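You operate a simulated robot arm through the tools that you are given. There is no shell and no other tool. Be economical: measure what you need, move in short steps, check, and stop when the job is done.

The job below is to be done with a simulated two-armed robot. You get a single attempt, and the scene is never put back.

Task
On the top of the bench marked fittings, fold the blue cloth in half.

It is judged by the outcome, as a careful person would: the job done as asked, and still so three seconds after it is handed in. It fails if anything else is knocked over, pushed out of place, dropped, spilled or broken. Flat cloth is picked up by pressing the open fingertips on it (5 to 10 N) and closing them slowly along it; thin cloth reads only 2 to 8 mm in the jaws.

Robot
Two 7-joint arms with two-finger parallel grippers on one trunk, on a base that drives. Base frame: it is fixed to the floor where the robot stands at the start and does not move with it; the origin is under the middle of the robot, x ahead of it, y to its left, z up. Units: mm, degrees, N and s.
The left shoulder is at the start at [70, 163, 1095], the right one opposite. Places, roughly: top of the bench marked fittings [500, 0, 800]. Payload 3.43 kg a hand.
Tool frame (each hand has its own): the origin (TCP) lies between the finger pads and is the grasp point; the fingertips stand 34 mm ahead of it; z points along the fingers, y is the line along which they close. Largest opening 128 mm; finger width 24, thickness 12; the body of the gripper, 48 by 130 mm, starts 96 mm behind the TCP.
Orientation is that of the tool frame in the base frame, as [roll, pitch, yaw] about the fixed x, y, z axes, in that order (R = Rz(yaw) Ry(pitch) Rx(roll)). With the fingers straight down and closing along the base's y, the tool's x points along the base's -x, its y along +y and its z along -z.

Tools
- The arms move only by the tool step_arm. It takes "left_plan", "right_plan" or both (then of equal length, played together; a hand with none holds still); each is a list of rows, each an object (a shift or turn left out is 0, a gripper value left out holds the last) with "dp": the shift along the tool's x, y, z in units of 100 mm (1.0 is 100 mm), a list of three; "turn": the turn, a rotation vector about the tool's x, y, z in units of 60 degrees (1.0 is 60 degrees), a list of three; "gripper": the finger opening in mm, from 0 to 128. In form: [{"dp": [dx, dy, dz], "turn": [rx, ry, rz], "gripper": gripper}, ...]. A call has 1 to 8 rows; each row is the pose to reach, as a shift and turn from the pose commanded when the call began, along the tool's axes at that moment. A call with a number of a shift or a turn outside -1 to 1 is refused whole. A row lasts 0.2 s, in which the tool goes at most 50 mm and 8.6 degrees; a call with a longer step from one row to the next is refused whole, and so is a gripper value outside its range. A pose out of reach is approached as far as the arm can. The call stops where the force on the tool passes 40 N (or 10 N more than at its start, if that is more) or the arm is blocked; 0.2 s more then pass. The fingers move at their own pace (about 153 mm/s each) and stop on an object; they squeeze with about 29 N. The grip force told is the motor's: it shows also when the fingers shut on nothing. Time passes only in rows, and 0.2 s behind the last, so rows that repeat a pose let the fingers close. The reply holds the time, the measured pose of the TCP, the force on the tool along the base axes, the opening and the grip force, in the units named above and with some noise, with the torque about the TCP (base axes, N m) and any sound that the robot's microphone picked up, and new pictures: "show" is both (left out), scene, wrist or none (wrist: the cameras of the hands that moved).
- Cameras (640 x 400 px; columns grow to the right, rows downward): "scene" is now at [125.2, -13, 1313.2]; the picture's right is [-0.16, -0.99, 0.00], its down [-0.74, 0.12, -0.66] and it looks along [0.65, -0.11, -0.75] (base axes); focal length 214 px, centre (320, 200). "left" rides on the left gripper at [76, 11, -160] in its tool frame; the picture's right is [-0.15, 0.99, 0.00], its down [-0.88, -0.13, -0.46] and it looks along [-0.45, -0.07, 0.89] (tool axes); focal length 234 px, centre (320, 200). "right" rides on the right gripper at [76, -11, -160] in its tool frame; the picture's right is [0.15, 0.99, 0.00], its down [-0.88, 0.13, -0.46] and it looks along [-0.45, 0.07, 0.89] (tool axes); focal length 234 px, centre (320, 200).
- lift_body(by): slides the trunk up (or, below 0, down) by that many mm; the arms and the scene camera ride with it, the base frame stays. It gives what a move gives, with no picture.
- roll_base(legs): drives the robot by 1 to 6 legs, each [ahead, left, turn to the left] in mm, mm and degrees, along the robot's own axes; the way and the turn of a leg run together, so that a leg with both is an arc; at most 1500 mm and 180 degrees a leg. The arms and the cameras ride along, it lands a little off, and it stops where it bumps. It gives what a move gives, and a new picture of the scene camera.
- aim_head(pan, tilt): turns the head with the scene camera to pan (to the left, within 86 degrees either way) and tilt (down, from -29 to 69), counted from straight ahead of the robot. It gives what a move gives, and a new picture of the scene camera.
- point_at(camera, pixels): for up to 12 pixels [column, row] of the newest picture of that camera ("zoom" is the newest enlarged one), the place [x, y, z] in the base frame of the surface seen there, good to about 2 mm, but the place of the scene camera against the robot may be out by one fixed shift of up to 12 mm in any direction. No time passes.
- enlarge(camera, box): a new picture of the part [left, top, right, bottom] of that camera's present view, enlarged. No time passes.
- finish_job(): hands the job in; it is judged then, once.

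Work in short steps. Measure before you move; look again where a grasp or a placing could have gone wrong, and mend it. You have 80 turns and 260 pictures in all, those below and enlarged ones among them. Open the grippers and draw the arms clear of the work before you hand the job in, unless the task says otherwise; then end with one line.

The tools are called after "Request:" as name(argument=value, ...) on one line, values as JSON. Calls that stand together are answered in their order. step_arm: Moves the arms, as the interface text tells. Its arguments: {"type":"object","properties":{"left_plan":{"type":"array","items":{"type":"object","properties":{"dp":{"type":"array","items":{"type":"number"}},"turn":{"type":"array","items":{"type":"number"}},"gripper":{"type":"number"}}}},"right_plan":{"type":"array","items":{"type":"object","properties":{"dp":{"type":"array","items":{"type":"number"}},"turn":{"type":"array","items":{"type":"number"}},"gripper":{"type":"number"}}}},"show":{"type":"string","enum":["both","scene","wrist","none"]}},"required":[]} The other tools are called the same way: lift_body (by) slides the trunk up or down; roll_base (legs) drives the base; aim_head (pan, tilt) turns the head that bears the scene camera; point_at (camera, pixels) gives the place of the surface under pixels of a picture; enlarge (camera, box) takes an enlarged picture of a part of a camera's view; finish_job () hands the job in.

At the start:

```text
time_s: 0.0
left_ee_pos: [597.7, 349.6, 991.2]
left_ee_rot: [-180.0, 0.0, -179.9]
left_force: [1.1, -0.4, 0.0]
left_ft_torque: [0.02, -0.02, 0.0]
left_width: 128.0
left_gripper_force: 0.0
right_ee_pos: [550.6, -242.4, 1044.0]
right_ee_rot: [180.0, -0.1, -180.0]
right_force: [-0.4, 0.8, 0.1]
right_ft_torque: [0.01, -0.03, 0.0]
right_width: 127.8
right_gripper_force: 0.1
trunk travel left (down, up): [-575.0, 365.0]
robot x, y, heading: [-1.6, 2.2, 0.0]
head pan, tilt: [-9.3, 48.7]
```

scene: 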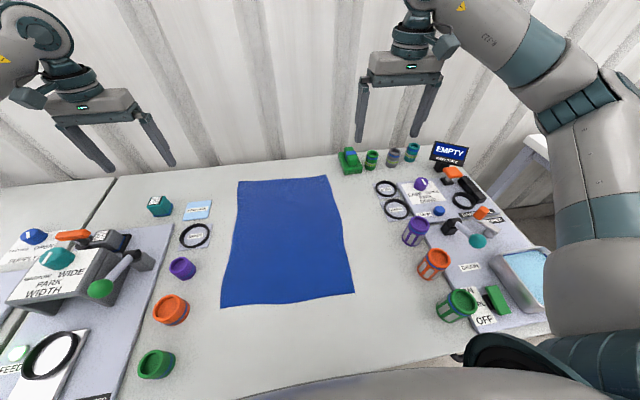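
right: 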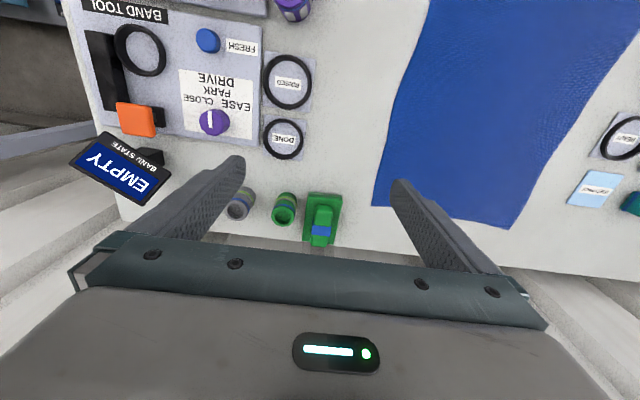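
left: 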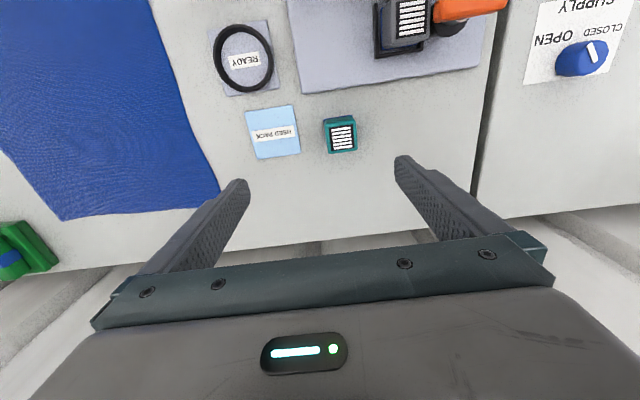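

The blue cloth lies with corners at about (238,181), (327,176), (355,293), (221,307) in the scene picture. I measure the corners and some neighbours.

Request:
point_at(camera="scene", pixels=[[239, 182], [326, 177], [353, 292], [222, 306], [285, 240], [232, 240], [342, 235], [195, 235], [182, 268], [385, 188], [396, 209], [348, 160]])

Request:
enlarge(camera="scene", box=[140, 130, 460, 330])

```text
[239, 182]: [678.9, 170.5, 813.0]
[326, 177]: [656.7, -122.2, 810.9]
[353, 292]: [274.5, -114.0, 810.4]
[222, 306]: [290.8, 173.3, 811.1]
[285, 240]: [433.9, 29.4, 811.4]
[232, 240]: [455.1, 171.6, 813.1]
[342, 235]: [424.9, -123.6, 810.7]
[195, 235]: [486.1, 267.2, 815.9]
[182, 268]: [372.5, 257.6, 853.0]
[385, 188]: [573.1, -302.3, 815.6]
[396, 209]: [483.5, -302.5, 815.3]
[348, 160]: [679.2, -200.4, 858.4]
```

```text
2.00 times, centred on (300, 230) of scene
```

zoom: 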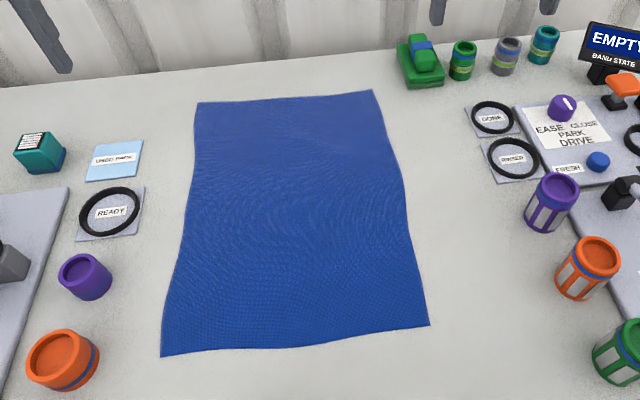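

I'll fold the near edge onto the far edge, lifting both near corners. To keep both rows of corners in reach, I first back the base up by 130 mm.

Request:
roll_base(legs=[[-130, 0, 0]])

```text
time_s: 1.3
left_ee_pos: [467.1, 350.2, 991.8]
left_ee_rot: [-179.9, -0.1, -179.9]
left_force: [-0.2, 0.2, 0.6]
left_ft_torque: [0.04, -0.02, -0.01]
left_width: 128.3
left_gripper_force: 0.0
right_ee_pos: [418.3, -242.7, 1044.3]
right_ee_rot: [-180.0, 0.0, -180.0]
right_force: [0.2, -0.1, 0.4]
right_ft_torque: [0.04, -0.02, 0.02]
right_width: 128.0
right_gripper_force: 0.1
trunk travel left (down, up): [-575.0, 365.0]
robot x, y, heading: [-130.8, -0.2, -0.3]
head pan, tilt: [-9.3, 48.7]
```

scene: 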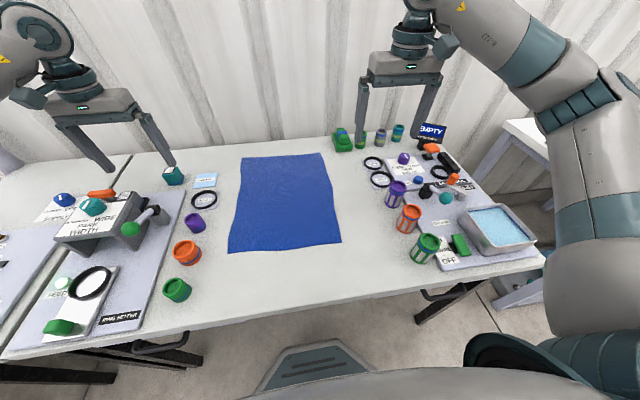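

Hands ride with the base. I now bring both hands above the near corners in two halves, staying high.

Request:
step_arm(left_plan=[{"dp": [0.21, -0.25, 0.05], "gripper": 40}, {"dp": [0.42, -0.5, 0.1]}, {"dp": [0.63, -0.75, 0.15]}, {"dp": [0.84, -1.0, 0.2]}], right_plan=[{"dp": [0.16, 0.2, 0.12], "gripper": 40}, {"dp": [0.32, 0.4, 0.24]}, {"dp": [0.48, 0.6, 0.36]}, {"dp": [0.63, 0.8, 0.47]}], show="none")

Request:
step_arm(left_plan=[{"dp": [0.21, -0.25, 0.05]}, {"dp": [0.42, -0.5, 0.1]}, {"dp": [0.63, -0.75, 0.15]}, {"dp": [0.83, -1.0, 0.2]}, {"dp": [0.83, -1.13, 0.2]}], right_plan=[{"dp": [0.16, 0.2, 0.12]}, {"dp": [0.32, 0.4, 0.24]}, {"dp": [0.48, 0.6, 0.36]}, {"dp": [0.63, 0.8, 0.47]}, {"dp": [0.63, 0.83, 0.47]}])

```text
time_s: 2.3
left_ee_pos: [381.8, 251.4, 972.8]
left_ee_rot: [-180.0, 0.1, -179.9]
left_force: [0.9, 0.2, -0.4]
left_ft_torque: [0.01, 0.02, -0.01]
left_width: 40.1
left_gripper_force: 0.0
right_ee_pos: [358.4, -161.2, 995.6]
right_ee_rot: [180.0, 0.0, -180.0]
right_force: [0.5, 0.3, -0.1]
right_ft_torque: [-0.03, -0.03, 0.0]
right_width: 39.9
right_gripper_force: 0.1
trunk travel left (down, up): [-575.0, 365.0]
robot x, y, heading: [-128.1, -0.2, -0.4]
head pan, tilt: [-9.3, 48.7]
```

```text
refused: -1.13 is not a number from -1 to 1
```

Left needs [-82, -114] to go; I resend within limits.

Request:
step_arm(left_plan=[{"dp": [0.21, -0.25, 0.05]}, {"dp": [0.42, -0.5, 0.1]}, {"dp": [0.63, -0.75, 0.15]}, {"dp": [0.8, -1.0, 0.2]}], right_plan=[{"dp": [0.16, 0.2, 0.12]}, {"dp": [0.32, 0.4, 0.24]}, {"dp": [0.48, 0.6, 0.36]}, {"dp": [0.63, 0.8, 0.47]}])

```text
time_s: 3.3
left_ee_pos: [299.7, 149.1, 952.8]
left_ee_rot: [-180.0, -0.1, -179.8]
left_force: [-0.3, -0.4, 0.0]
left_ft_torque: [-0.03, 0.02, 0.0]
left_width: 39.8
left_gripper_force: 0.0
right_ee_pos: [295.1, -82.0, 948.2]
right_ee_rot: [-180.0, -0.1, 180.0]
right_force: [0.3, 0.2, -0.6]
right_ft_torque: [0.0, -0.01, 0.02]
right_width: 39.9
right_gripper_force: 0.0
trunk travel left (down, up): [-575.0, 365.0]
robot x, y, heading: [-129.8, -1.7, 0.1]
head pan, tilt: [-9.3, 48.7]
```

scene: 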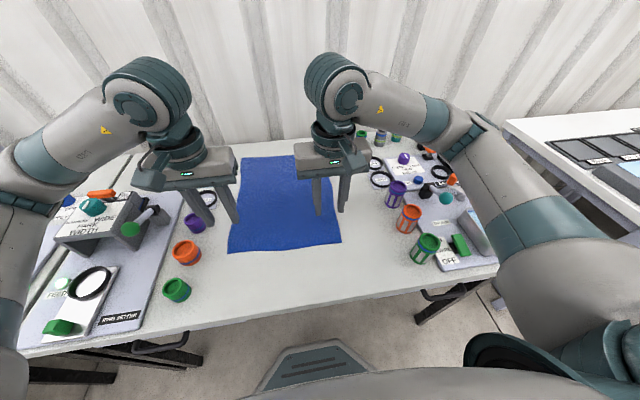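
right: 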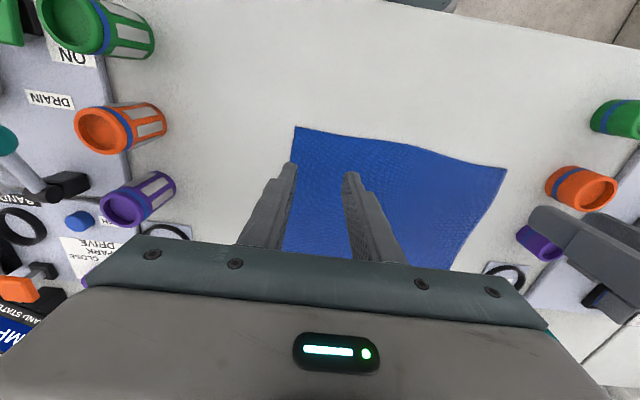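
left: 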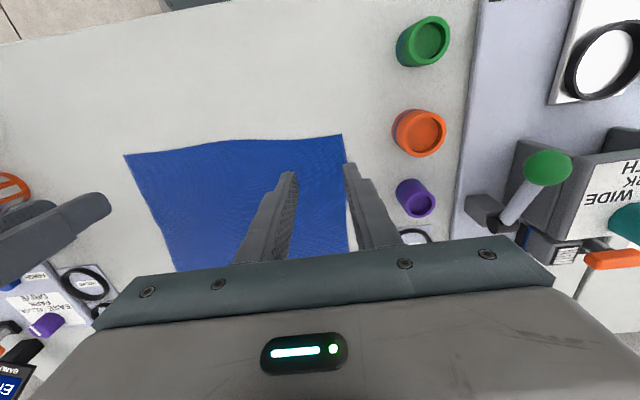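

The wrist pictures show the near corners well: left picture (342,136) and (126,156), right picture (296,128) and (506,169). I measure them with the wrist cameras.

Request:
point_at(camera="left", pixels=[[340, 138], [128, 157], [230, 145], [300, 120]])

Request:
point_at(camera="right", pixels=[[298, 130], [504, 170], [400, 147], [350, 115]])

Request:
point_at(camera="scene", pixels=[[243, 158], [320, 154], [339, 242], [230, 251]])

```text
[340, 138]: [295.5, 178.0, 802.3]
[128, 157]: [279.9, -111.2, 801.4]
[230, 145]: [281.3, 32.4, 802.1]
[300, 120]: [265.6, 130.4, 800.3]
```

```text
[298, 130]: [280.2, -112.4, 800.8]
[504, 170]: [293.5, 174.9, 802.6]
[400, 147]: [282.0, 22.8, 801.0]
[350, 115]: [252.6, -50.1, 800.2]
```

```text
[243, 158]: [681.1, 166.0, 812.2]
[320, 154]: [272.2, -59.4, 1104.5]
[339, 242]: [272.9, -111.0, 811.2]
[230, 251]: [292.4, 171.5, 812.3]
```

Cloth surface is at z≈801; near corners left (295,178), right (280,-113). I align and descend to just above the cloth.

Request:
step_arm(left_plan=[{"dp": [-0.1, -0.09, 0.3]}, {"dp": [-0.1, -0.09, 0.6]}, {"dp": [-0.1, -0.09, 0.85]}, {"dp": [-0.1, -0.09, 1.0]}], right_plan=[{"dp": [0, 0.07, 0.3]}, {"dp": [0, 0.07, 0.6]}, {"dp": [0, 0.07, 0.85]}, {"dp": [0, 0.07, 0.98]}], show="wrist")

```text
time_s: 4.3
left_ee_pos: [311.3, 142.3, 849.6]
left_ee_rot: [-180.0, 0.0, -179.9]
left_force: [-0.2, 0.6, 0.2]
left_ft_torque: [0.0, 0.04, 0.01]
left_width: 40.2
left_gripper_force: 0.1
right_ee_pos: [293.6, -75.8, 851.0]
right_ee_rot: [-179.9, 0.0, -180.0]
right_force: [-0.1, 0.1, 0.1]
right_ft_torque: [0.01, -0.01, 0.01]
right_width: 39.7
right_gripper_force: 0.0
trunk travel left (down, up): [-575.0, 365.0]
robot x, y, heading: [-130.8, 0.9, -0.0]
head pan, tilt: [-9.3, 48.7]
```

right: 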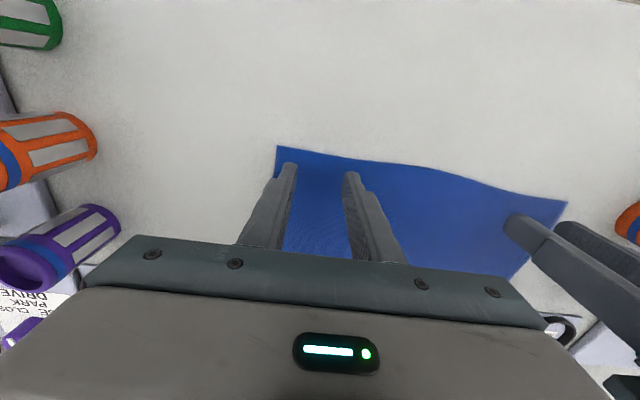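
left: 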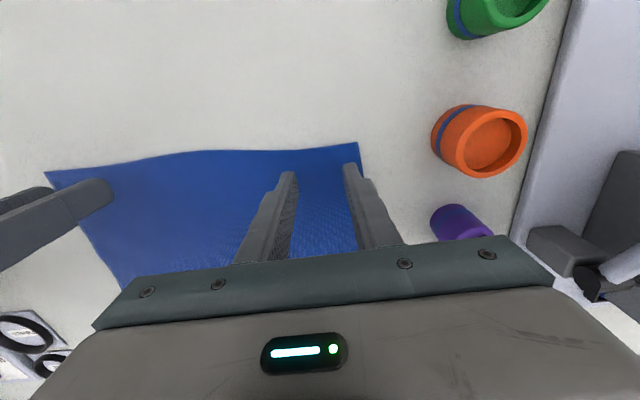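

Both pairs of fingers are inside the cloth by each corner. I lower gently, aiming for light contact.

Request:
step_arm(left_plan=[{"dp": [0, 0, 0.07]}, {"dp": [0, 0, 0.12]}, {"dp": [0, 0, 0.15]}, {"dp": [0, 0, 0.16]}], right_plan=[{"dp": [0, 0, 0.07]}, {"dp": [0, 0, 0.12]}, {"dp": [0, 0, 0.15]}, {"dp": [0, 0, 0.16]}], show="none")

```text
time_s: 5.3
left_ee_pos: [312.5, 139.1, 834.8]
left_ee_rot: [180.0, 0.0, -179.9]
left_force: [-0.8, 0.8, 0.5]
left_ft_torque: [0.0, 0.04, 0.03]
left_width: 39.7
left_gripper_force: 0.0
right_ee_pos: [293.5, -74.5, 836.9]
right_ee_rot: [-180.0, 0.0, -180.0]
right_force: [0.3, -0.3, -0.6]
right_ft_torque: [0.01, 0.02, -0.01]
right_width: 40.0
right_gripper_force: 0.1
trunk travel left (down, up): [-575.0, 365.0]
robot x, y, heading: [-130.0, -2.6, -0.2]
head pan, tilt: [-9.3, 48.7]
```

No contact yet; a couple of millimetres more.

Request:
step_arm(left_plan=[{"dp": [0, 0, 0.01]}, {"dp": [0, 0, 0.02]}], right_plan=[{"dp": [0, 0, 0.015]}, {"dp": [0, 0, 0.03]}], show="none")

```text
time_s: 5.9
left_ee_pos: [312.4, 140.7, 834.5]
left_ee_rot: [179.9, 0.1, -179.9]
left_force: [2.3, -1.1, 7.8]
left_ft_torque: [0.05, -0.01, -0.01]
left_width: 39.6
left_gripper_force: 0.0
right_ee_pos: [293.7, -75.6, 834.8]
right_ee_rot: [180.0, 0.3, 179.9]
right_force: [4.9, -2.1, 26.1]
right_ft_torque: [-0.34, -0.03, 0.05]
right_width: 39.8
right_gripper_force: 0.0
trunk travel left (down, up): [-575.0, 365.0]
robot x, y, heading: [-127.6, 2.2, -0.0]
head pan, tilt: [-9.3, 48.7]
```

Left presses 7.8 N (good), right 26 N (too much); I raise the right 1 mm.

Request:
step_arm(left_plan=[{"dp": [0, 0, 0]}], right_plan=[{"dp": [0, 0, -0.011]}], show="none")

```text
time_s: 6.3
left_ee_pos: [311.6, 141.1, 835.1]
left_ee_rot: [180.0, 0.2, -179.9]
left_force: [3.1, -0.8, 15.4]
left_ft_torque: [0.09, -0.06, -0.02]
left_width: 40.1
left_gripper_force: 0.0
right_ee_pos: [292.9, -74.8, 835.3]
right_ee_rot: [179.9, 0.2, 180.0]
right_force: [4.6, -0.2, 26.4]
right_ft_torque: [-0.23, -0.14, 0.0]
right_width: 40.0
right_gripper_force: 0.2
trunk travel left (down, up): [-575.0, 365.0]
robot x, y, heading: [-127.6, -3.3, -0.0]
head pan, tilt: [-9.3, 48.7]
```

Forces lag: left 15 N, right 26 N. I ease both off and let them settle.

Request:
step_arm(left_plan=[{"dp": [0, 0, -0.006]}, {"dp": [0, 0, -0.006]}, {"dp": [0, 0, -0.006]}], right_plan=[{"dp": [0, 0, -0.01]}, {"dp": [0, 0, -0.01]}, {"dp": [0, 0, -0.01]}], show="none")

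```text
time_s: 7.1
left_ee_pos: [312.3, 140.3, 834.2]
left_ee_rot: [-180.0, 0.1, -180.0]
left_force: [2.0, -0.2, 11.2]
left_ft_torque: [0.06, -0.03, -0.06]
left_width: 39.9
left_gripper_force: 0.1
right_ee_pos: [292.3, -75.5, 835.8]
right_ee_rot: [180.0, 0.1, -179.9]
right_force: [4.1, 1.8, 21.9]
right_ft_torque: [0.01, -0.11, 0.01]
right_width: 39.7
right_gripper_force: 0.1
trunk travel left (down, up): [-575.0, 365.0]
robot x, y, heading: [-131.8, -1.7, 0.1]
head pan, tilt: [-9.3, 48.7]
```

Roughly 5–7 N per mm. Right up 2 mm, left up 0.4 mm.

Request:
step_arm(left_plan=[{"dp": [0, 0, -0.004]}, {"dp": [0, 0, -0.004]}, {"dp": [0, 0, -0.004]}], right_plan=[{"dp": [0, 0, -0.02]}, {"dp": [0, 0, -0.02]}, {"dp": [0, 0, -0.02]}], show="none")

```text
time_s: 7.9
left_ee_pos: [314.2, 141.3, 835.2]
left_ee_rot: [-180.0, -0.1, -180.0]
left_force: [-1.9, 1.9, 11.9]
left_ft_torque: [0.05, 0.15, -0.01]
left_width: 39.8
left_gripper_force: 0.1
right_ee_pos: [291.9, -76.1, 837.2]
right_ee_rot: [180.0, 0.0, -180.0]
right_force: [-1.2, -0.3, 0.8]
right_ft_torque: [0.0, 0.04, 0.02]
right_width: 39.7
right_gripper_force: 0.1
trunk travel left (down, up): [-575.0, 365.0]
robot x, y, heading: [-130.6, 2.0, 0.2]
head pan, tilt: [-9.3, 48.7]
```

Right is now off contact (0.8 N); I lower it ~1 mm and ease the left a touch.

Request:
step_arm(left_plan=[{"dp": [0, 0, -0.004]}, {"dp": [0, 0, -0.004]}, {"dp": [0, 0, -0.004]}], right_plan=[{"dp": [0, 0, 0.006]}, {"dp": [0, 0, 0.009]}, {"dp": [0, 0, 0.009]}], show="none")

```text
time_s: 8.7
left_ee_pos: [313.2, 140.6, 835.7]
left_ee_rot: [179.9, 0.1, -179.9]
left_force: [-1.4, -0.8, 3.8]
left_ft_torque: [0.03, 0.03, 0.03]
left_width: 40.0
left_gripper_force: 0.1
right_ee_pos: [291.7, -75.9, 835.9]
right_ee_rot: [-179.9, 0.0, 179.9]
right_force: [-0.9, -0.3, 4.9]
right_ft_torque: [-0.01, 0.04, 0.03]
right_width: 39.9
right_gripper_force: 0.1
trunk travel left (down, up): [-575.0, 365.0]
robot x, y, heading: [-130.8, 4.2, -0.2]
head pan, tilt: [-9.3, 48.7]
```

Left 3.8 N, right 4.9 N: add 0.3 mm each and close slowly along the cloth.

Request:
step_arm(left_plan=[{"dp": [0, 0, 0.004], "gripper": 36}, {"dp": [0, 0, 0.004], "gripper": 31}, {"dp": [0, 0, 0.004], "gripper": 26}, {"dp": [0, 0, 0.004], "gripper": 20}, {"dp": [0, 0, 0.004], "gripper": 14}, {"dp": [0, 0, 0.004], "gripper": 8}, {"dp": [0, 0, 0.004], "gripper": 2}, {"dp": [0, 0, 0.004], "gripper": 0}], right_plan=[{"dp": [0, 0, 0.003], "gripper": 36}, {"dp": [0, 0, 0.003], "gripper": 31}, {"dp": [0, 0, 0.003], "gripper": 26}, {"dp": [0, 0, 0.003], "gripper": 20}, {"dp": [0, 0, 0.003], "gripper": 14}, {"dp": [0, 0, 0.003], "gripper": 8}, {"dp": [0, 0, 0.003], "gripper": 2}, {"dp": [0, 0, 0.003], "gripper": 0}], show="wrist")

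```text
time_s: 10.5
left_ee_pos: [313.5, 140.4, 835.7]
left_ee_rot: [-179.9, 0.1, -179.9]
left_force: [0.7, -0.1, 4.9]
left_ft_torque: [0.04, 0.03, 0.04]
left_width: 0.0
left_gripper_force: 28.8
right_ee_pos: [292.7, -75.9, 835.9]
right_ee_rot: [-180.0, 0.0, -180.0]
right_force: [0.4, -0.7, 10.0]
right_ft_torque: [0.02, -0.04, 0.0]
right_width: 2.1
right_gripper_force: 29.1
trunk travel left (down, up): [-575.0, 365.0]
robot x, y, heading: [-132.3, -3.0, -0.2]
head pan, tilt: [-9.3, 48.7]
```

right: 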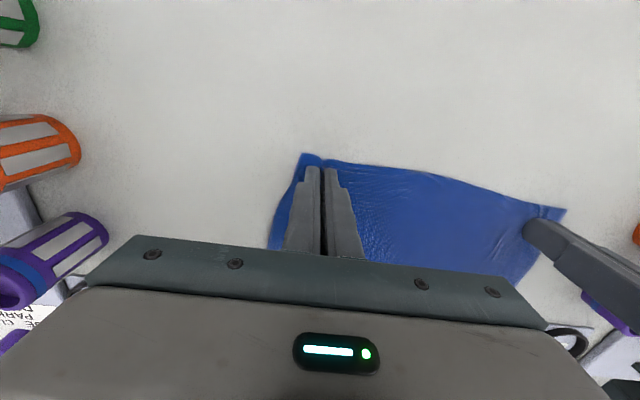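
left: 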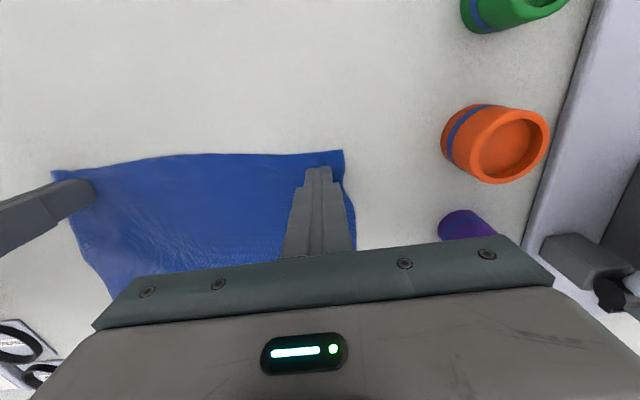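

Right holds cloth (2.1 mm), left closed on nothing. I reopen the left 10 mm above the cloth and check where its corner now lies.

Request:
step_arm(left_plan=[{"dp": [0, 0, -0.1]}, {"dp": [0, 0, -0.1], "gripper": 40}, {"dp": [0, 0, -0.1]}], show="wrist")

Request:
point_at(camera="left", pixels=[[341, 153], [280, 155], [230, 155], [352, 200], [320, 180]])

```text
time_s: 11.3
left_ee_pos: [313.9, 139.8, 846.2]
left_ee_rot: [179.9, 0.0, -179.9]
left_force: [-0.6, -0.3, -0.5]
left_ft_torque: [-0.02, 0.0, 0.0]
left_width: 39.8
left_gripper_force: 0.0
right_ee_pos: [293.4, -75.1, 834.1]
right_ee_rot: [-180.0, 0.0, 180.0]
right_force: [-0.5, -0.7, 13.1]
right_ft_torque: [0.0, -0.05, -0.01]
right_width: 1.9
right_gripper_force: 28.7
trunk travel left (down, up): [-575.0, 365.0]
robot x, y, heading: [-132.1, -1.4, -0.2]
head pan, tilt: [-9.3, 48.7]
```

left: 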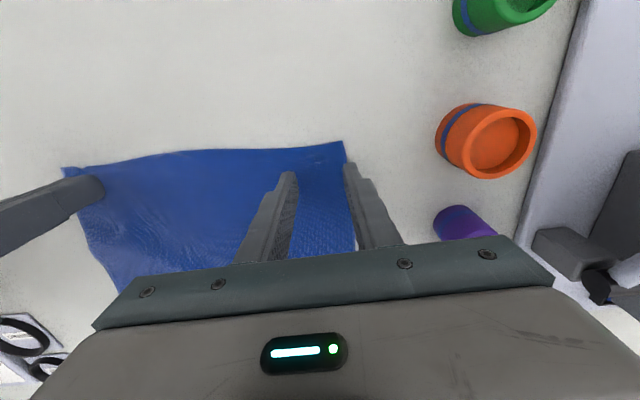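

```text
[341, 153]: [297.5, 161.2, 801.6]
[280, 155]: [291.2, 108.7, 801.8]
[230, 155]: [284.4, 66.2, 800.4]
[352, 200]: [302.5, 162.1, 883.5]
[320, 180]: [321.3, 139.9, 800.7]
```

The left corner has moved to y≈165, so I shift the hand 13 mm inward and lower onto the cloth.

Request:
step_arm(left_plan=[{"dp": [0.02, -0.13, 0.0]}, {"dp": [0.02, -0.13, 0.06]}, {"dp": [0.02, -0.13, 0.1]}, {"dp": [0.02, -0.13, 0.106]}, {"dp": [0.02, -0.13, 0.106]}, {"dp": [0.02, -0.13, 0.106]}], show="wrist")

```text
time_s: 12.7
left_ee_pos: [311.2, 126.9, 836.4]
left_ee_rot: [-180.0, 0.0, -179.8]
left_force: [-0.1, 1.5, 19.0]
left_ft_torque: [0.22, 0.08, 0.02]
left_width: 40.0
left_gripper_force: 0.5
right_ee_pos: [292.5, -75.5, 835.5]
right_ee_rot: [-180.0, 0.0, 180.0]
right_force: [2.4, -0.5, 5.6]
right_ft_torque: [0.0, -0.05, 0.02]
right_width: 1.9
right_gripper_force: 28.8
trunk travel left (down, up): [-575.0, 365.0]
robot x, y, heading: [-133.4, -1.4, 0.2]
head pan, tilt: [-9.3, 48.7]
```

left: 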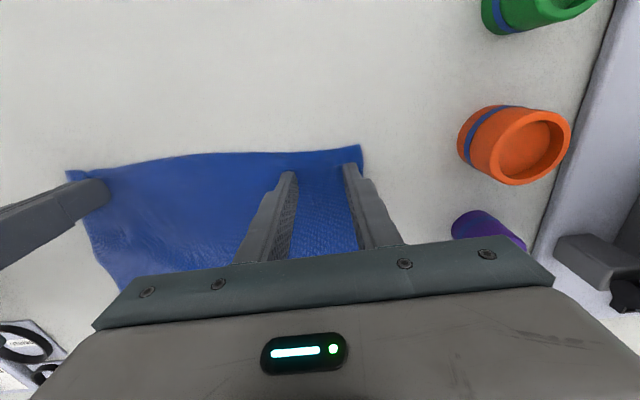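

19 N is too hard; I ease up about 1 mm.

Request:
step_arm(left_plan=[{"dp": [0, 0, -0.008]}, {"dp": [0, 0, -0.008]}, {"dp": [0, 0, -0.008]}], show="none")

```text
time_s: 13.5
left_ee_pos: [309.5, 128.1, 836.6]
left_ee_rot: [-179.9, 0.0, -179.9]
left_force: [-0.4, -1.1, 2.0]
left_ft_torque: [-0.03, 0.03, 0.01]
left_width: 40.2
left_gripper_force: 0.0
right_ee_pos: [293.4, -75.1, 835.6]
right_ee_rot: [180.0, -0.1, -180.0]
right_force: [-2.4, -0.3, 10.5]
right_ft_torque: [-0.01, 0.05, -0.04]
right_width: 2.0
right_gripper_force: 29.1
trunk travel left (down, up): [-575.0, 365.0]
robot x, y, heading: [-129.2, 0.2, -0.1]
head pan, tilt: [-9.3, 48.7]
```

Stiffness is about 20 N/mm, so 0.35 mm down should give ~8 N; then I close slowly.

Request:
step_arm(left_plan=[{"dp": [0, 0, 0.0035]}, {"dp": [0, 0, 0.0035], "gripper": 34}, {"dp": [0, 0, 0.0035], "gripper": 28}, {"dp": [0, 0, 0.0035], "gripper": 22}, {"dp": [0, 0, 0.0035], "gripper": 15}, {"dp": [0, 0, 0.0035], "gripper": 8}, {"dp": [0, 0, 0.0035], "gripper": 0}, {"dp": [0, 0, 0.0035], "gripper": 0}], show="wrist")

```text
time_s: 15.3
left_ee_pos: [309.9, 128.6, 835.4]
left_ee_rot: [180.0, 0.2, -179.9]
left_force: [0.8, 0.4, 9.2]
left_ft_torque: [0.01, 0.02, 0.01]
left_width: 0.2
left_gripper_force: 29.1
right_ee_pos: [293.9, -75.5, 833.8]
right_ee_rot: [-180.0, 0.0, 180.0]
right_force: [-1.4, -1.2, 8.1]
right_ft_torque: [-0.02, 0.04, 0.02]
right_width: 2.2
right_gripper_force: 28.8
trunk travel left (down, up): [-575.0, 365.0]
robot x, y, heading: [-132.0, 1.0, 0.1]
head pan, tilt: [-9.3, 48.7]
```

left: 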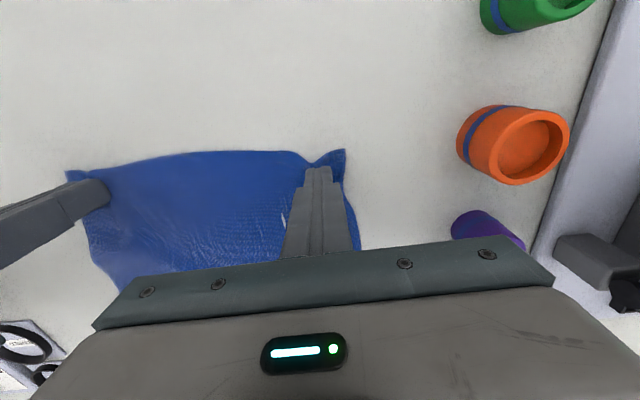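

Width reads 0.2 mm, likely empty, though the edge looks puckered. I lift the left 25 mm to test.

Request:
step_arm(left_plan=[{"dp": [0, 0, -0.12]}, {"dp": [0, 0, -0.25]}, {"dp": [0, 0, -0.25]}], show="both")

```text
time_s: 16.1
left_ee_pos: [311.4, 126.5, 860.4]
left_ee_rot: [-180.0, 0.0, -179.9]
left_force: [0.3, -1.3, 0.4]
left_ft_torque: [-0.04, -0.01, -0.02]
left_width: 0.0
left_gripper_force: 29.3
right_ee_pos: [293.3, -75.7, 836.5]
right_ee_rot: [-180.0, 0.0, 179.9]
right_force: [-1.8, -1.0, 12.2]
right_ft_torque: [-0.03, 0.1, -0.01]
right_width: 2.3
right_gripper_force: 28.9
trunk travel left (down, up): [-575.0, 365.0]
robot x, y, heading: [-132.2, 5.5, -0.1]
head pan, tilt: [-9.3, 48.7]
```

scene: 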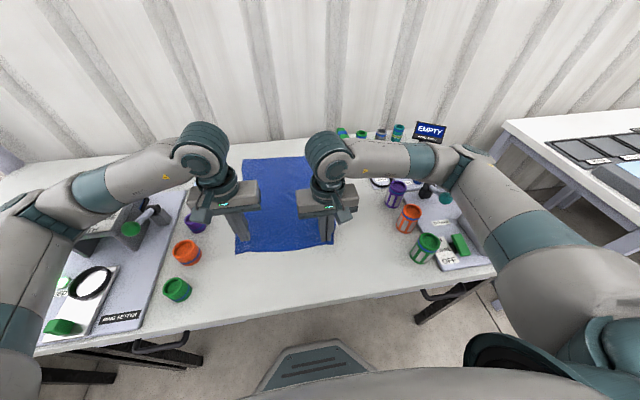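
left: 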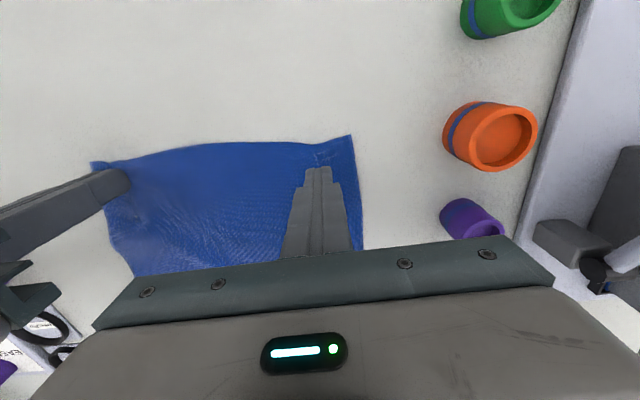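

Left is empty. I reopen to 50 mm and find the corner again (pixel ~350,138).

Request:
step_arm(left_plan=[{"dp": [0, 0, 0], "gripper": 50}, {"dp": [0, 0, 0.1], "gripper": 50}], show="wrist")

Request:
point_at(camera="left", pixels=[[349, 143], [346, 138], [320, 180], [280, 150]])

```text
time_s: 16.7
left_ee_pos: [310.6, 128.2, 849.8]
left_ee_rot: [-180.0, 0.0, -179.9]
left_force: [0.0, 0.1, 1.0]
left_ft_torque: [0.03, -0.01, 0.02]
left_width: 49.7
left_gripper_force: 0.1
right_ee_pos: [293.3, -76.8, 835.0]
right_ee_rot: [-180.0, 0.0, -180.0]
right_force: [-2.1, -0.1, 12.7]
right_ft_torque: [-0.04, 0.09, 0.0]
right_width: 1.9
right_gripper_force: 29.3
trunk travel left (down, up): [-575.0, 365.0]
robot x, y, heading: [-132.4, 2.8, 0.0]
head pan, tilt: [-9.3, 48.7]
```

left: 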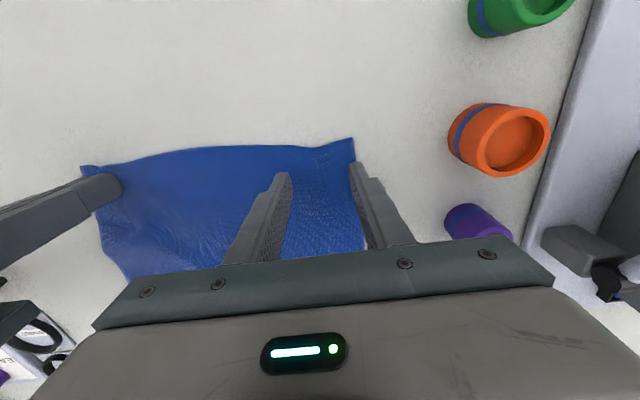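

```text
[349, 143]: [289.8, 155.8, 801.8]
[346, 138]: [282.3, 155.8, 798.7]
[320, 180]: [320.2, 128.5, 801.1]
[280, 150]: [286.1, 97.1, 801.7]
```

Corner now at y≈158. I shift 9 mm inward and press again.

Request:
step_arm(left_plan=[{"dp": [0, -0.09, 0.08]}, {"dp": [0, -0.09, 0.14]}, {"dp": [0, -0.09, 0.15]}, {"dp": [0, -0.09, 0.15]}, {"dp": [0, -0.09, 0.15]}], show="none")

```text
time_s: 17.9
left_ee_pos: [310.4, 118.5, 835.6]
left_ee_rot: [180.0, -0.1, -179.9]
left_force: [0.5, 0.2, 2.4]
left_ft_torque: [0.07, -0.01, -0.01]
left_width: 50.0
left_gripper_force: 0.1
right_ee_pos: [293.0, -75.2, 835.7]
right_ee_rot: [180.0, 0.0, -180.0]
right_force: [-1.3, -0.6, 11.4]
right_ft_torque: [-0.07, 0.07, 0.01]
right_width: 2.0
right_gripper_force: 28.8
trunk travel left (down, up): [-575.0, 365.0]
robot x, y, heading: [-130.6, -2.0, -0.0]
head pan, tilt: [-9.3, 48.7]
```

2.4 N: 0.4 mm more, then check.

Request:
step_arm(left_plan=[{"dp": [0, 0, 0.004]}, {"dp": [0, 0, 0.004]}], show="none")

```text
time_s: 18.5
left_ee_pos: [312.1, 119.3, 835.6]
left_ee_rot: [-179.9, 0.0, -180.0]
left_force: [-0.5, 1.4, 5.7]
left_ft_torque: [0.1, 0.02, 0.01]
left_width: 50.2
left_gripper_force: 0.4
right_ee_pos: [292.5, -75.1, 836.1]
right_ee_rot: [-179.9, 0.0, 179.9]
right_force: [-1.5, -0.9, 10.3]
right_ft_torque: [-0.07, 0.01, -0.04]
right_width: 1.9
right_gripper_force: 28.9
trunk travel left (down, up): [-575.0, 365.0]
robot x, y, heading: [-132.9, -2.3, 0.0]
head pan, tilt: [-9.3, 48.7]
```

5.7 N; I add 0.3 mm and close in small steps to 15 mm, checking on the way.

Request:
step_arm(left_plan=[{"dp": [0, 0, 0.003]}, {"dp": [0, 0, 0.003], "gripper": 46}, {"dp": [0, 0, 0.003], "gripper": 42}, {"dp": [0, 0, 0.003], "gripper": 38}, {"dp": [0, 0, 0.003], "gripper": 34}, {"dp": [0, 0, 0.003], "gripper": 30}, {"dp": [0, 0, 0.003], "gripper": 26}, {"dp": [0, 0, 0.003], "gripper": 22}], show="wrist")

```text
time_s: 20.3
left_ee_pos: [311.2, 118.3, 835.4]
left_ee_rot: [-180.0, 0.1, -179.9]
left_force: [0.3, -1.5, 11.4]
left_ft_torque: [0.04, -0.01, -0.02]
left_width: 21.6
left_gripper_force: 0.1
right_ee_pos: [292.6, -75.7, 836.7]
right_ee_rot: [-180.0, 0.0, 179.9]
right_force: [0.1, 0.1, 9.5]
right_ft_torque: [0.03, -0.04, 0.01]
right_width: 2.0
right_gripper_force: 29.5
trunk travel left (down, up): [-575.0, 365.0]
robot x, y, heading: [-130.1, -1.4, -0.0]
head pan, tilt: [-9.3, 48.7]
```

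left: 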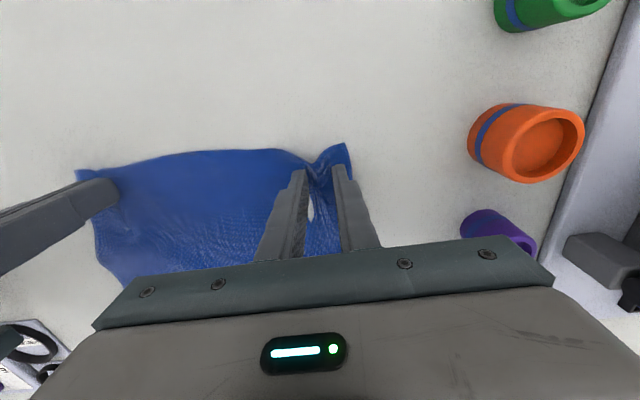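

A ridge is rising between the fingers. I keep closing slowly at this 11 N.

Request:
step_arm(left_plan=[{"gripper": 19}, {"gripper": 16}, {"gripper": 13}, {"gripper": 10}, {"gripper": 7}, {"gripper": 4}, {"gripper": 0}, {"gripper": 0}], show="wrist")

```text
time_s: 22.1
left_ee_pos: [310.3, 118.7, 834.9]
left_ee_rot: [180.0, 0.2, -180.0]
left_force: [0.1, -5.9, 11.1]
left_ft_torque: [-0.18, -0.01, 0.14]
left_width: 2.6
left_gripper_force: 29.6
right_ee_pos: [291.9, -76.0, 836.2]
right_ee_rot: [180.0, 0.0, 180.0]
right_force: [0.5, 6.7, 7.0]
right_ft_torque: [0.18, -0.01, -0.06]
right_width: 2.1
right_gripper_force: 29.4
trunk travel left (down, up): [-575.0, 365.0]
robot x, y, heading: [-129.7, -2.3, -0.2]
head pan, tilt: [-9.3, 48.7]
```

left: 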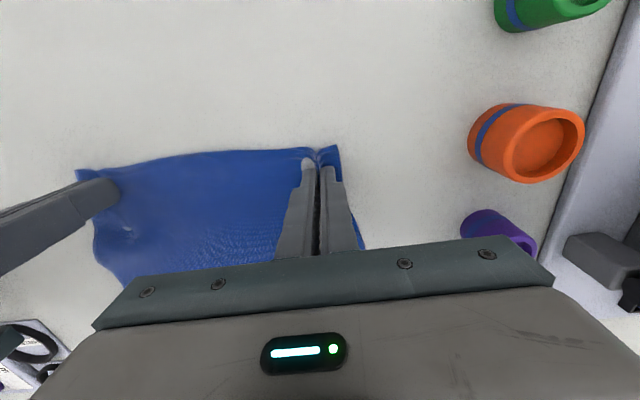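

Both hands hold (2.6 and 2.1 mm), with the edge taut between them. I start the fold arc: up and slightly forward together.

Request:
step_arm(left_plan=[{"dp": [-0.015, 0, -0.2]}, {"dp": [-0.06, 0, -0.39]}, {"dp": [-0.135, 0, -0.57]}, {"dp": [-0.24, 0, -0.75]}, {"dp": [-0.42, 0, -0.96]}], right_plan=[{"dp": [-0.015, 0, -0.2]}, {"dp": [-0.06, 0, -0.39]}, {"dp": [-0.135, 0, -0.57]}, {"dp": [-0.24, 0, -0.75]}, {"dp": [-0.42, 0, -0.96]}])

```text
time_s: 23.3
left_ee_pos: [354.8, 117.4, 930.3]
left_ee_rot: [-179.9, -0.1, -179.9]
left_force: [0.0, -6.0, -0.5]
left_ft_torque: [-0.21, -0.02, 0.15]
left_width: 2.9
left_gripper_force: 29.6
right_ee_pos: [336.5, -75.8, 931.2]
right_ee_rot: [180.0, 0.0, -179.9]
right_force: [0.5, 7.1, -0.2]
right_ft_torque: [0.24, 0.0, -0.04]
right_width: 2.1
right_gripper_force: 28.4
trunk travel left (down, up): [-575.0, 365.0]
robot x, y, heading: [-129.9, -0.8, 0.0]
head pan, tilt: [-9.3, 48.7]
```

scene: 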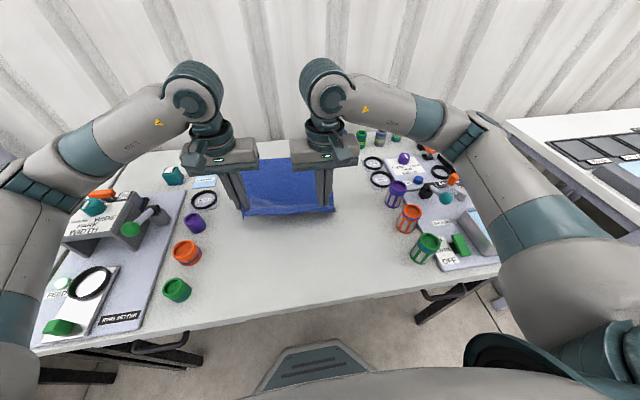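
right: 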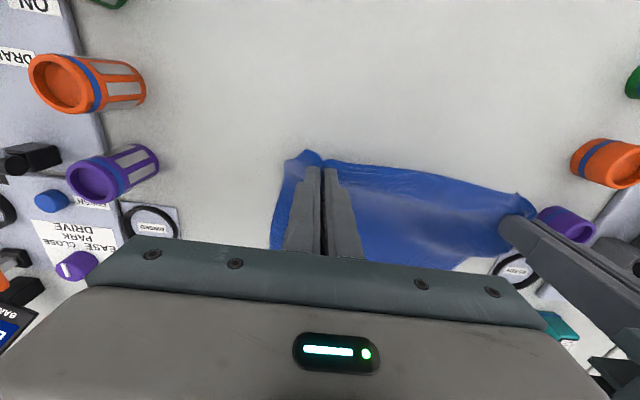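
left: 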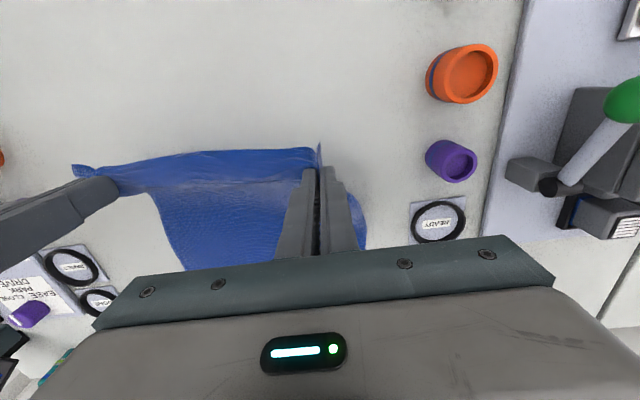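

Both corners lifted and the cloth hangs well. I continue the arc forward.

Request:
step_arm(left_plan=[{"dp": [-0.24, 0, -0.2]}, {"dp": [-0.48, 0, -0.36]}, {"dp": [-0.73, 0, -0.46]}, {"dp": [-0.98, 0, -0.53]}], right_plan=[{"dp": [-0.24, 0, -0.2]}, {"dp": [-0.48, 0, -0.36]}, {"dp": [-0.73, 0, -0.46]}, {"dp": [-0.98, 0, -0.53]}], show="scene")

Request:
step_arm(left_plan=[{"dp": [-0.25, 0, -0.02]}, {"dp": [-0.5, 0, -0.02]}, {"dp": [-0.75, 0, 0.01]}, {"dp": [-0.98, 0, 0.07]}], right_plan=[{"dp": [-0.25, 0, -0.02]}, {"dp": [-0.5, 0, -0.02]}, {"dp": [-0.75, 0, 0.01]}, {"dp": [-0.98, 0, 0.07]}])

```text
time_s: 24.3
left_ee_pos: [453.6, 118.4, 983.0]
left_ee_rot: [-179.9, -0.2, -179.9]
left_force: [0.2, -6.1, -1.1]
left_ft_torque: [-0.21, -0.02, 0.13]
left_width: 2.6
left_gripper_force: 28.8
right_ee_pos: [434.7, -76.1, 983.4]
right_ee_rot: [180.0, 0.0, -180.0]
right_force: [-0.2, 6.7, -0.7]
right_ft_torque: [0.23, 0.01, -0.02]
right_width: 1.9
right_gripper_force: 28.6
trunk travel left (down, up): [-575.0, 365.0]
robot x, y, heading: [-132.0, -1.5, -0.1]
head pan, tilt: [-9.3, 48.7]
```

scene: 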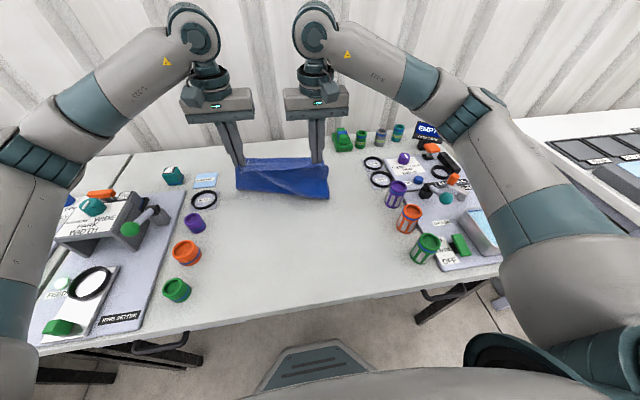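

```text
time_s: 25.3
left_ee_pos: [550.4, 120.5, 974.8]
left_ee_rot: [179.9, -0.1, -179.8]
left_force: [0.8, -8.3, 0.1]
left_ft_torque: [-0.28, 0.02, 0.19]
left_width: 2.7
left_gripper_force: 28.6
right_ee_pos: [532.3, -74.6, 975.2]
right_ee_rot: [-180.0, -0.1, -179.8]
right_force: [0.2, 7.2, 0.4]
right_ft_torque: [0.31, 0.01, -0.05]
right_width: 2.3
right_gripper_force: 29.1
trunk travel left (down, up): [-575.0, 365.0]
robot x, y, heading: [-135.1, 0.4, 0.2]
head pan, tilt: [-9.3, 48.7]
```

scene: 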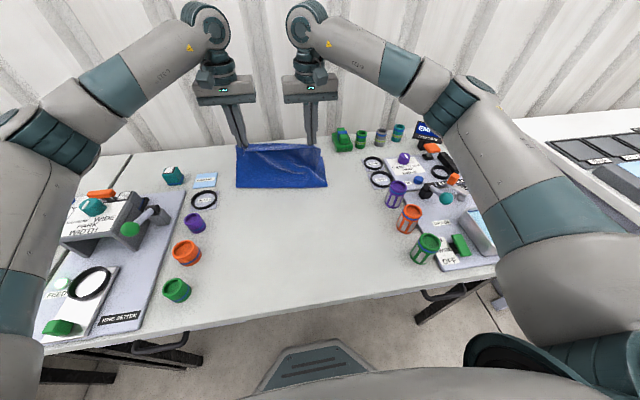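
right: 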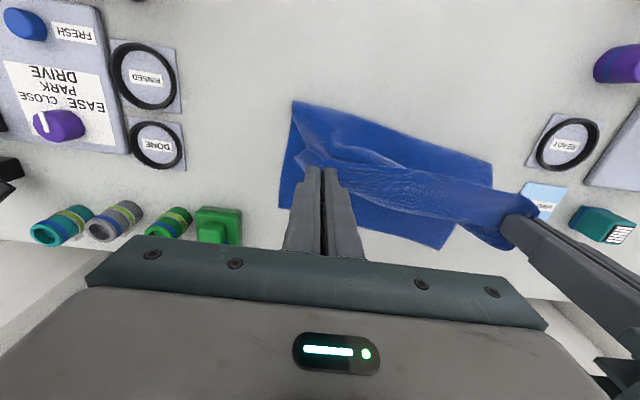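
left: 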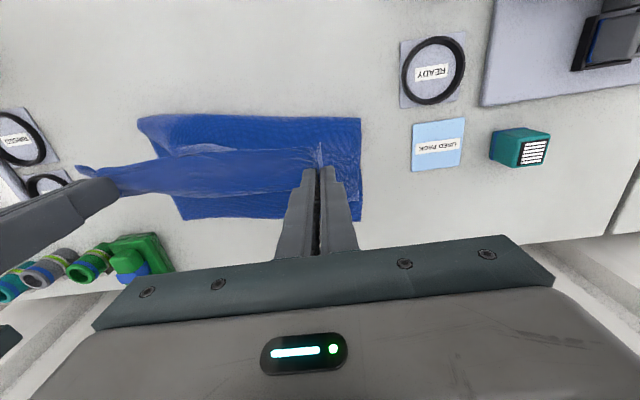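

The fold is forming. I measure the far corners in the wrist pictures: left (360,217), (183,219); right (281,206), (438,248); and the fold line.

Request:
point_at(camera="left", pixels=[[359, 215], [186, 217], [358, 121], [142, 120], [250, 119]])

Request:
point_at(camera="right", pixels=[[282, 204], [438, 246], [296, 104], [488, 164], [400, 134]])

```text
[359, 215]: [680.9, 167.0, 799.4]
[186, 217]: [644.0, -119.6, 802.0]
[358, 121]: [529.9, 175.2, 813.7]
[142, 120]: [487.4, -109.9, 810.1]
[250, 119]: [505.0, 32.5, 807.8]
```

```text
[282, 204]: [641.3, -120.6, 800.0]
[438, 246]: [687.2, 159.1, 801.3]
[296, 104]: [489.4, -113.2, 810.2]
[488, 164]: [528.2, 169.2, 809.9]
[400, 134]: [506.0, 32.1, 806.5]
```

Far corners now read left (684,163), right (642,-120). I continue downward so the near edge lands on the far edge: left to x≈662, right to x≈635.

Request:
step_arm(left_plan=[{"dp": [-0.28, -0.01, 0.1]}, {"dp": [-0.5, -0.02, 0.24]}, {"dp": [-0.7, -0.02, 0.4]}, {"dp": [-0.88, -0.02, 0.62]}], right_plan=[{"dp": [-0.26, -0.01, 0.1]}, {"dp": [-0.46, -0.02, 0.24]}, {"dp": [-0.64, -0.02, 0.4]}, {"dp": [-0.81, -0.02, 0.62]}])

```text
time_s: 26.3
left_ee_pos: [639.0, 115.9, 912.0]
left_ee_rot: [-179.9, -0.1, -180.0]
left_force: [-0.5, -6.9, 1.3]
left_ft_torque: [-0.22, 0.04, 0.2]
left_width: 2.7
left_gripper_force: 28.9
right_ee_pos: [612.7, -76.7, 914.7]
right_ee_rot: [180.0, 0.0, -179.9]
right_force: [0.8, 6.5, -0.6]
right_ft_torque: [0.27, -0.01, -0.05]
right_width: 2.1
right_gripper_force: 28.8
trunk travel left (down, up): [-575.0, 365.0]
robot x, y, heading: [-129.2, 0.3, 0.1]
head pan, tilt: [-9.3, 48.7]
```

scene: 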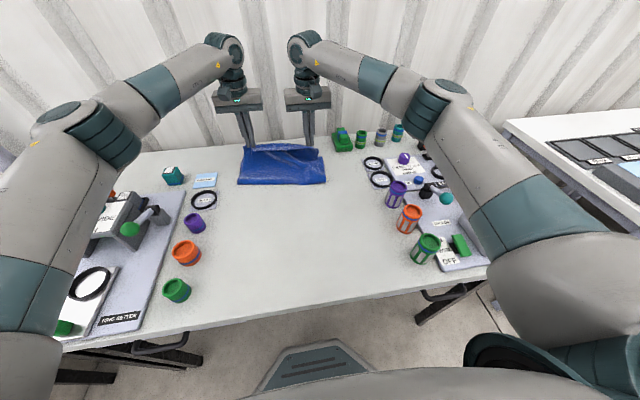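
right: 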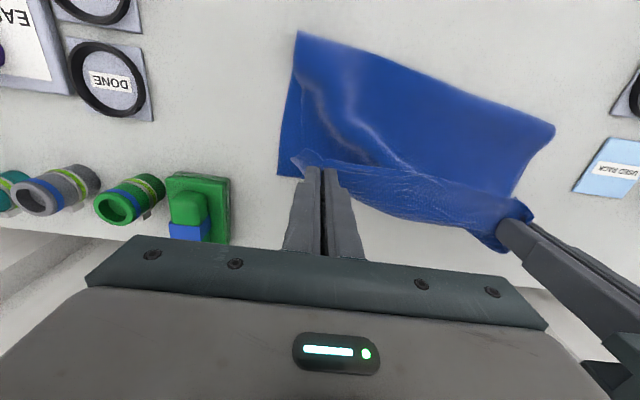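
left: 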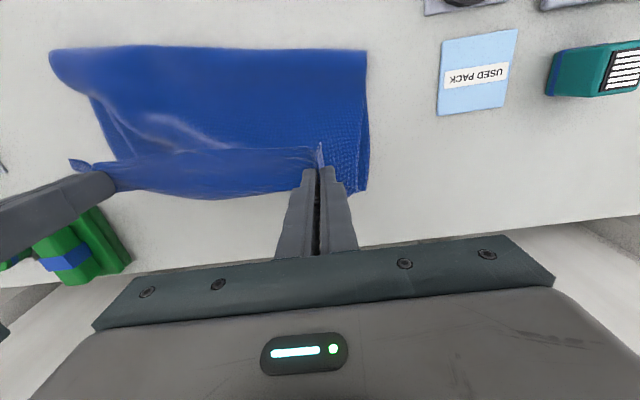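

I re-measure the bottom layer's far corners before the last descent: left picture (364,190), right picture (280,174).

Request:
point_at(camera="left", pixels=[[362, 188], [366, 55], [55, 55]])

Request:
point_at(camera="right", pixels=[[280, 172], [298, 36], [550, 128], [300, 165]])

```text
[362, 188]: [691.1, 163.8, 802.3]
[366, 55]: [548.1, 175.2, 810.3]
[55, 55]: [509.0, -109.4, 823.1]
```

```text
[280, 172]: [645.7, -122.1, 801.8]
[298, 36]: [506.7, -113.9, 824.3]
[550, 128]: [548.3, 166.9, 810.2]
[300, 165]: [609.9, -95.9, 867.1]
```

The fold line reads x≈548 at the left and 507 at the right, farther than the half line (~490). I look closer before deciding.

Request:
enlarge(camera="scene", box=[210, 120, 350, 208])

Request:
enlarge(camera="right", box=[260, 20, 580, 220])

```text
4.55 times, centred on (280, 164) of scene
```

zoom: 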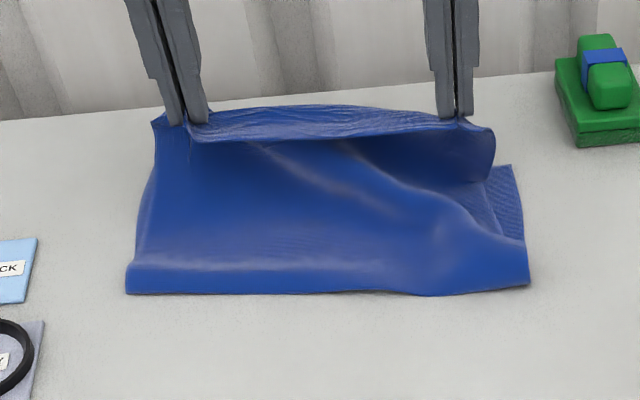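

```text
2.00 times, centred on (420, 120) of right
```

zoom: 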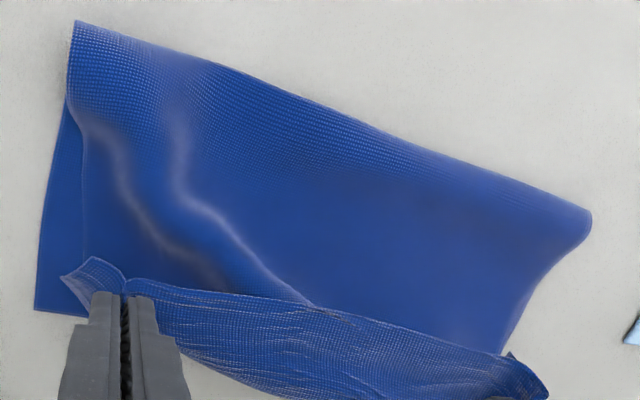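

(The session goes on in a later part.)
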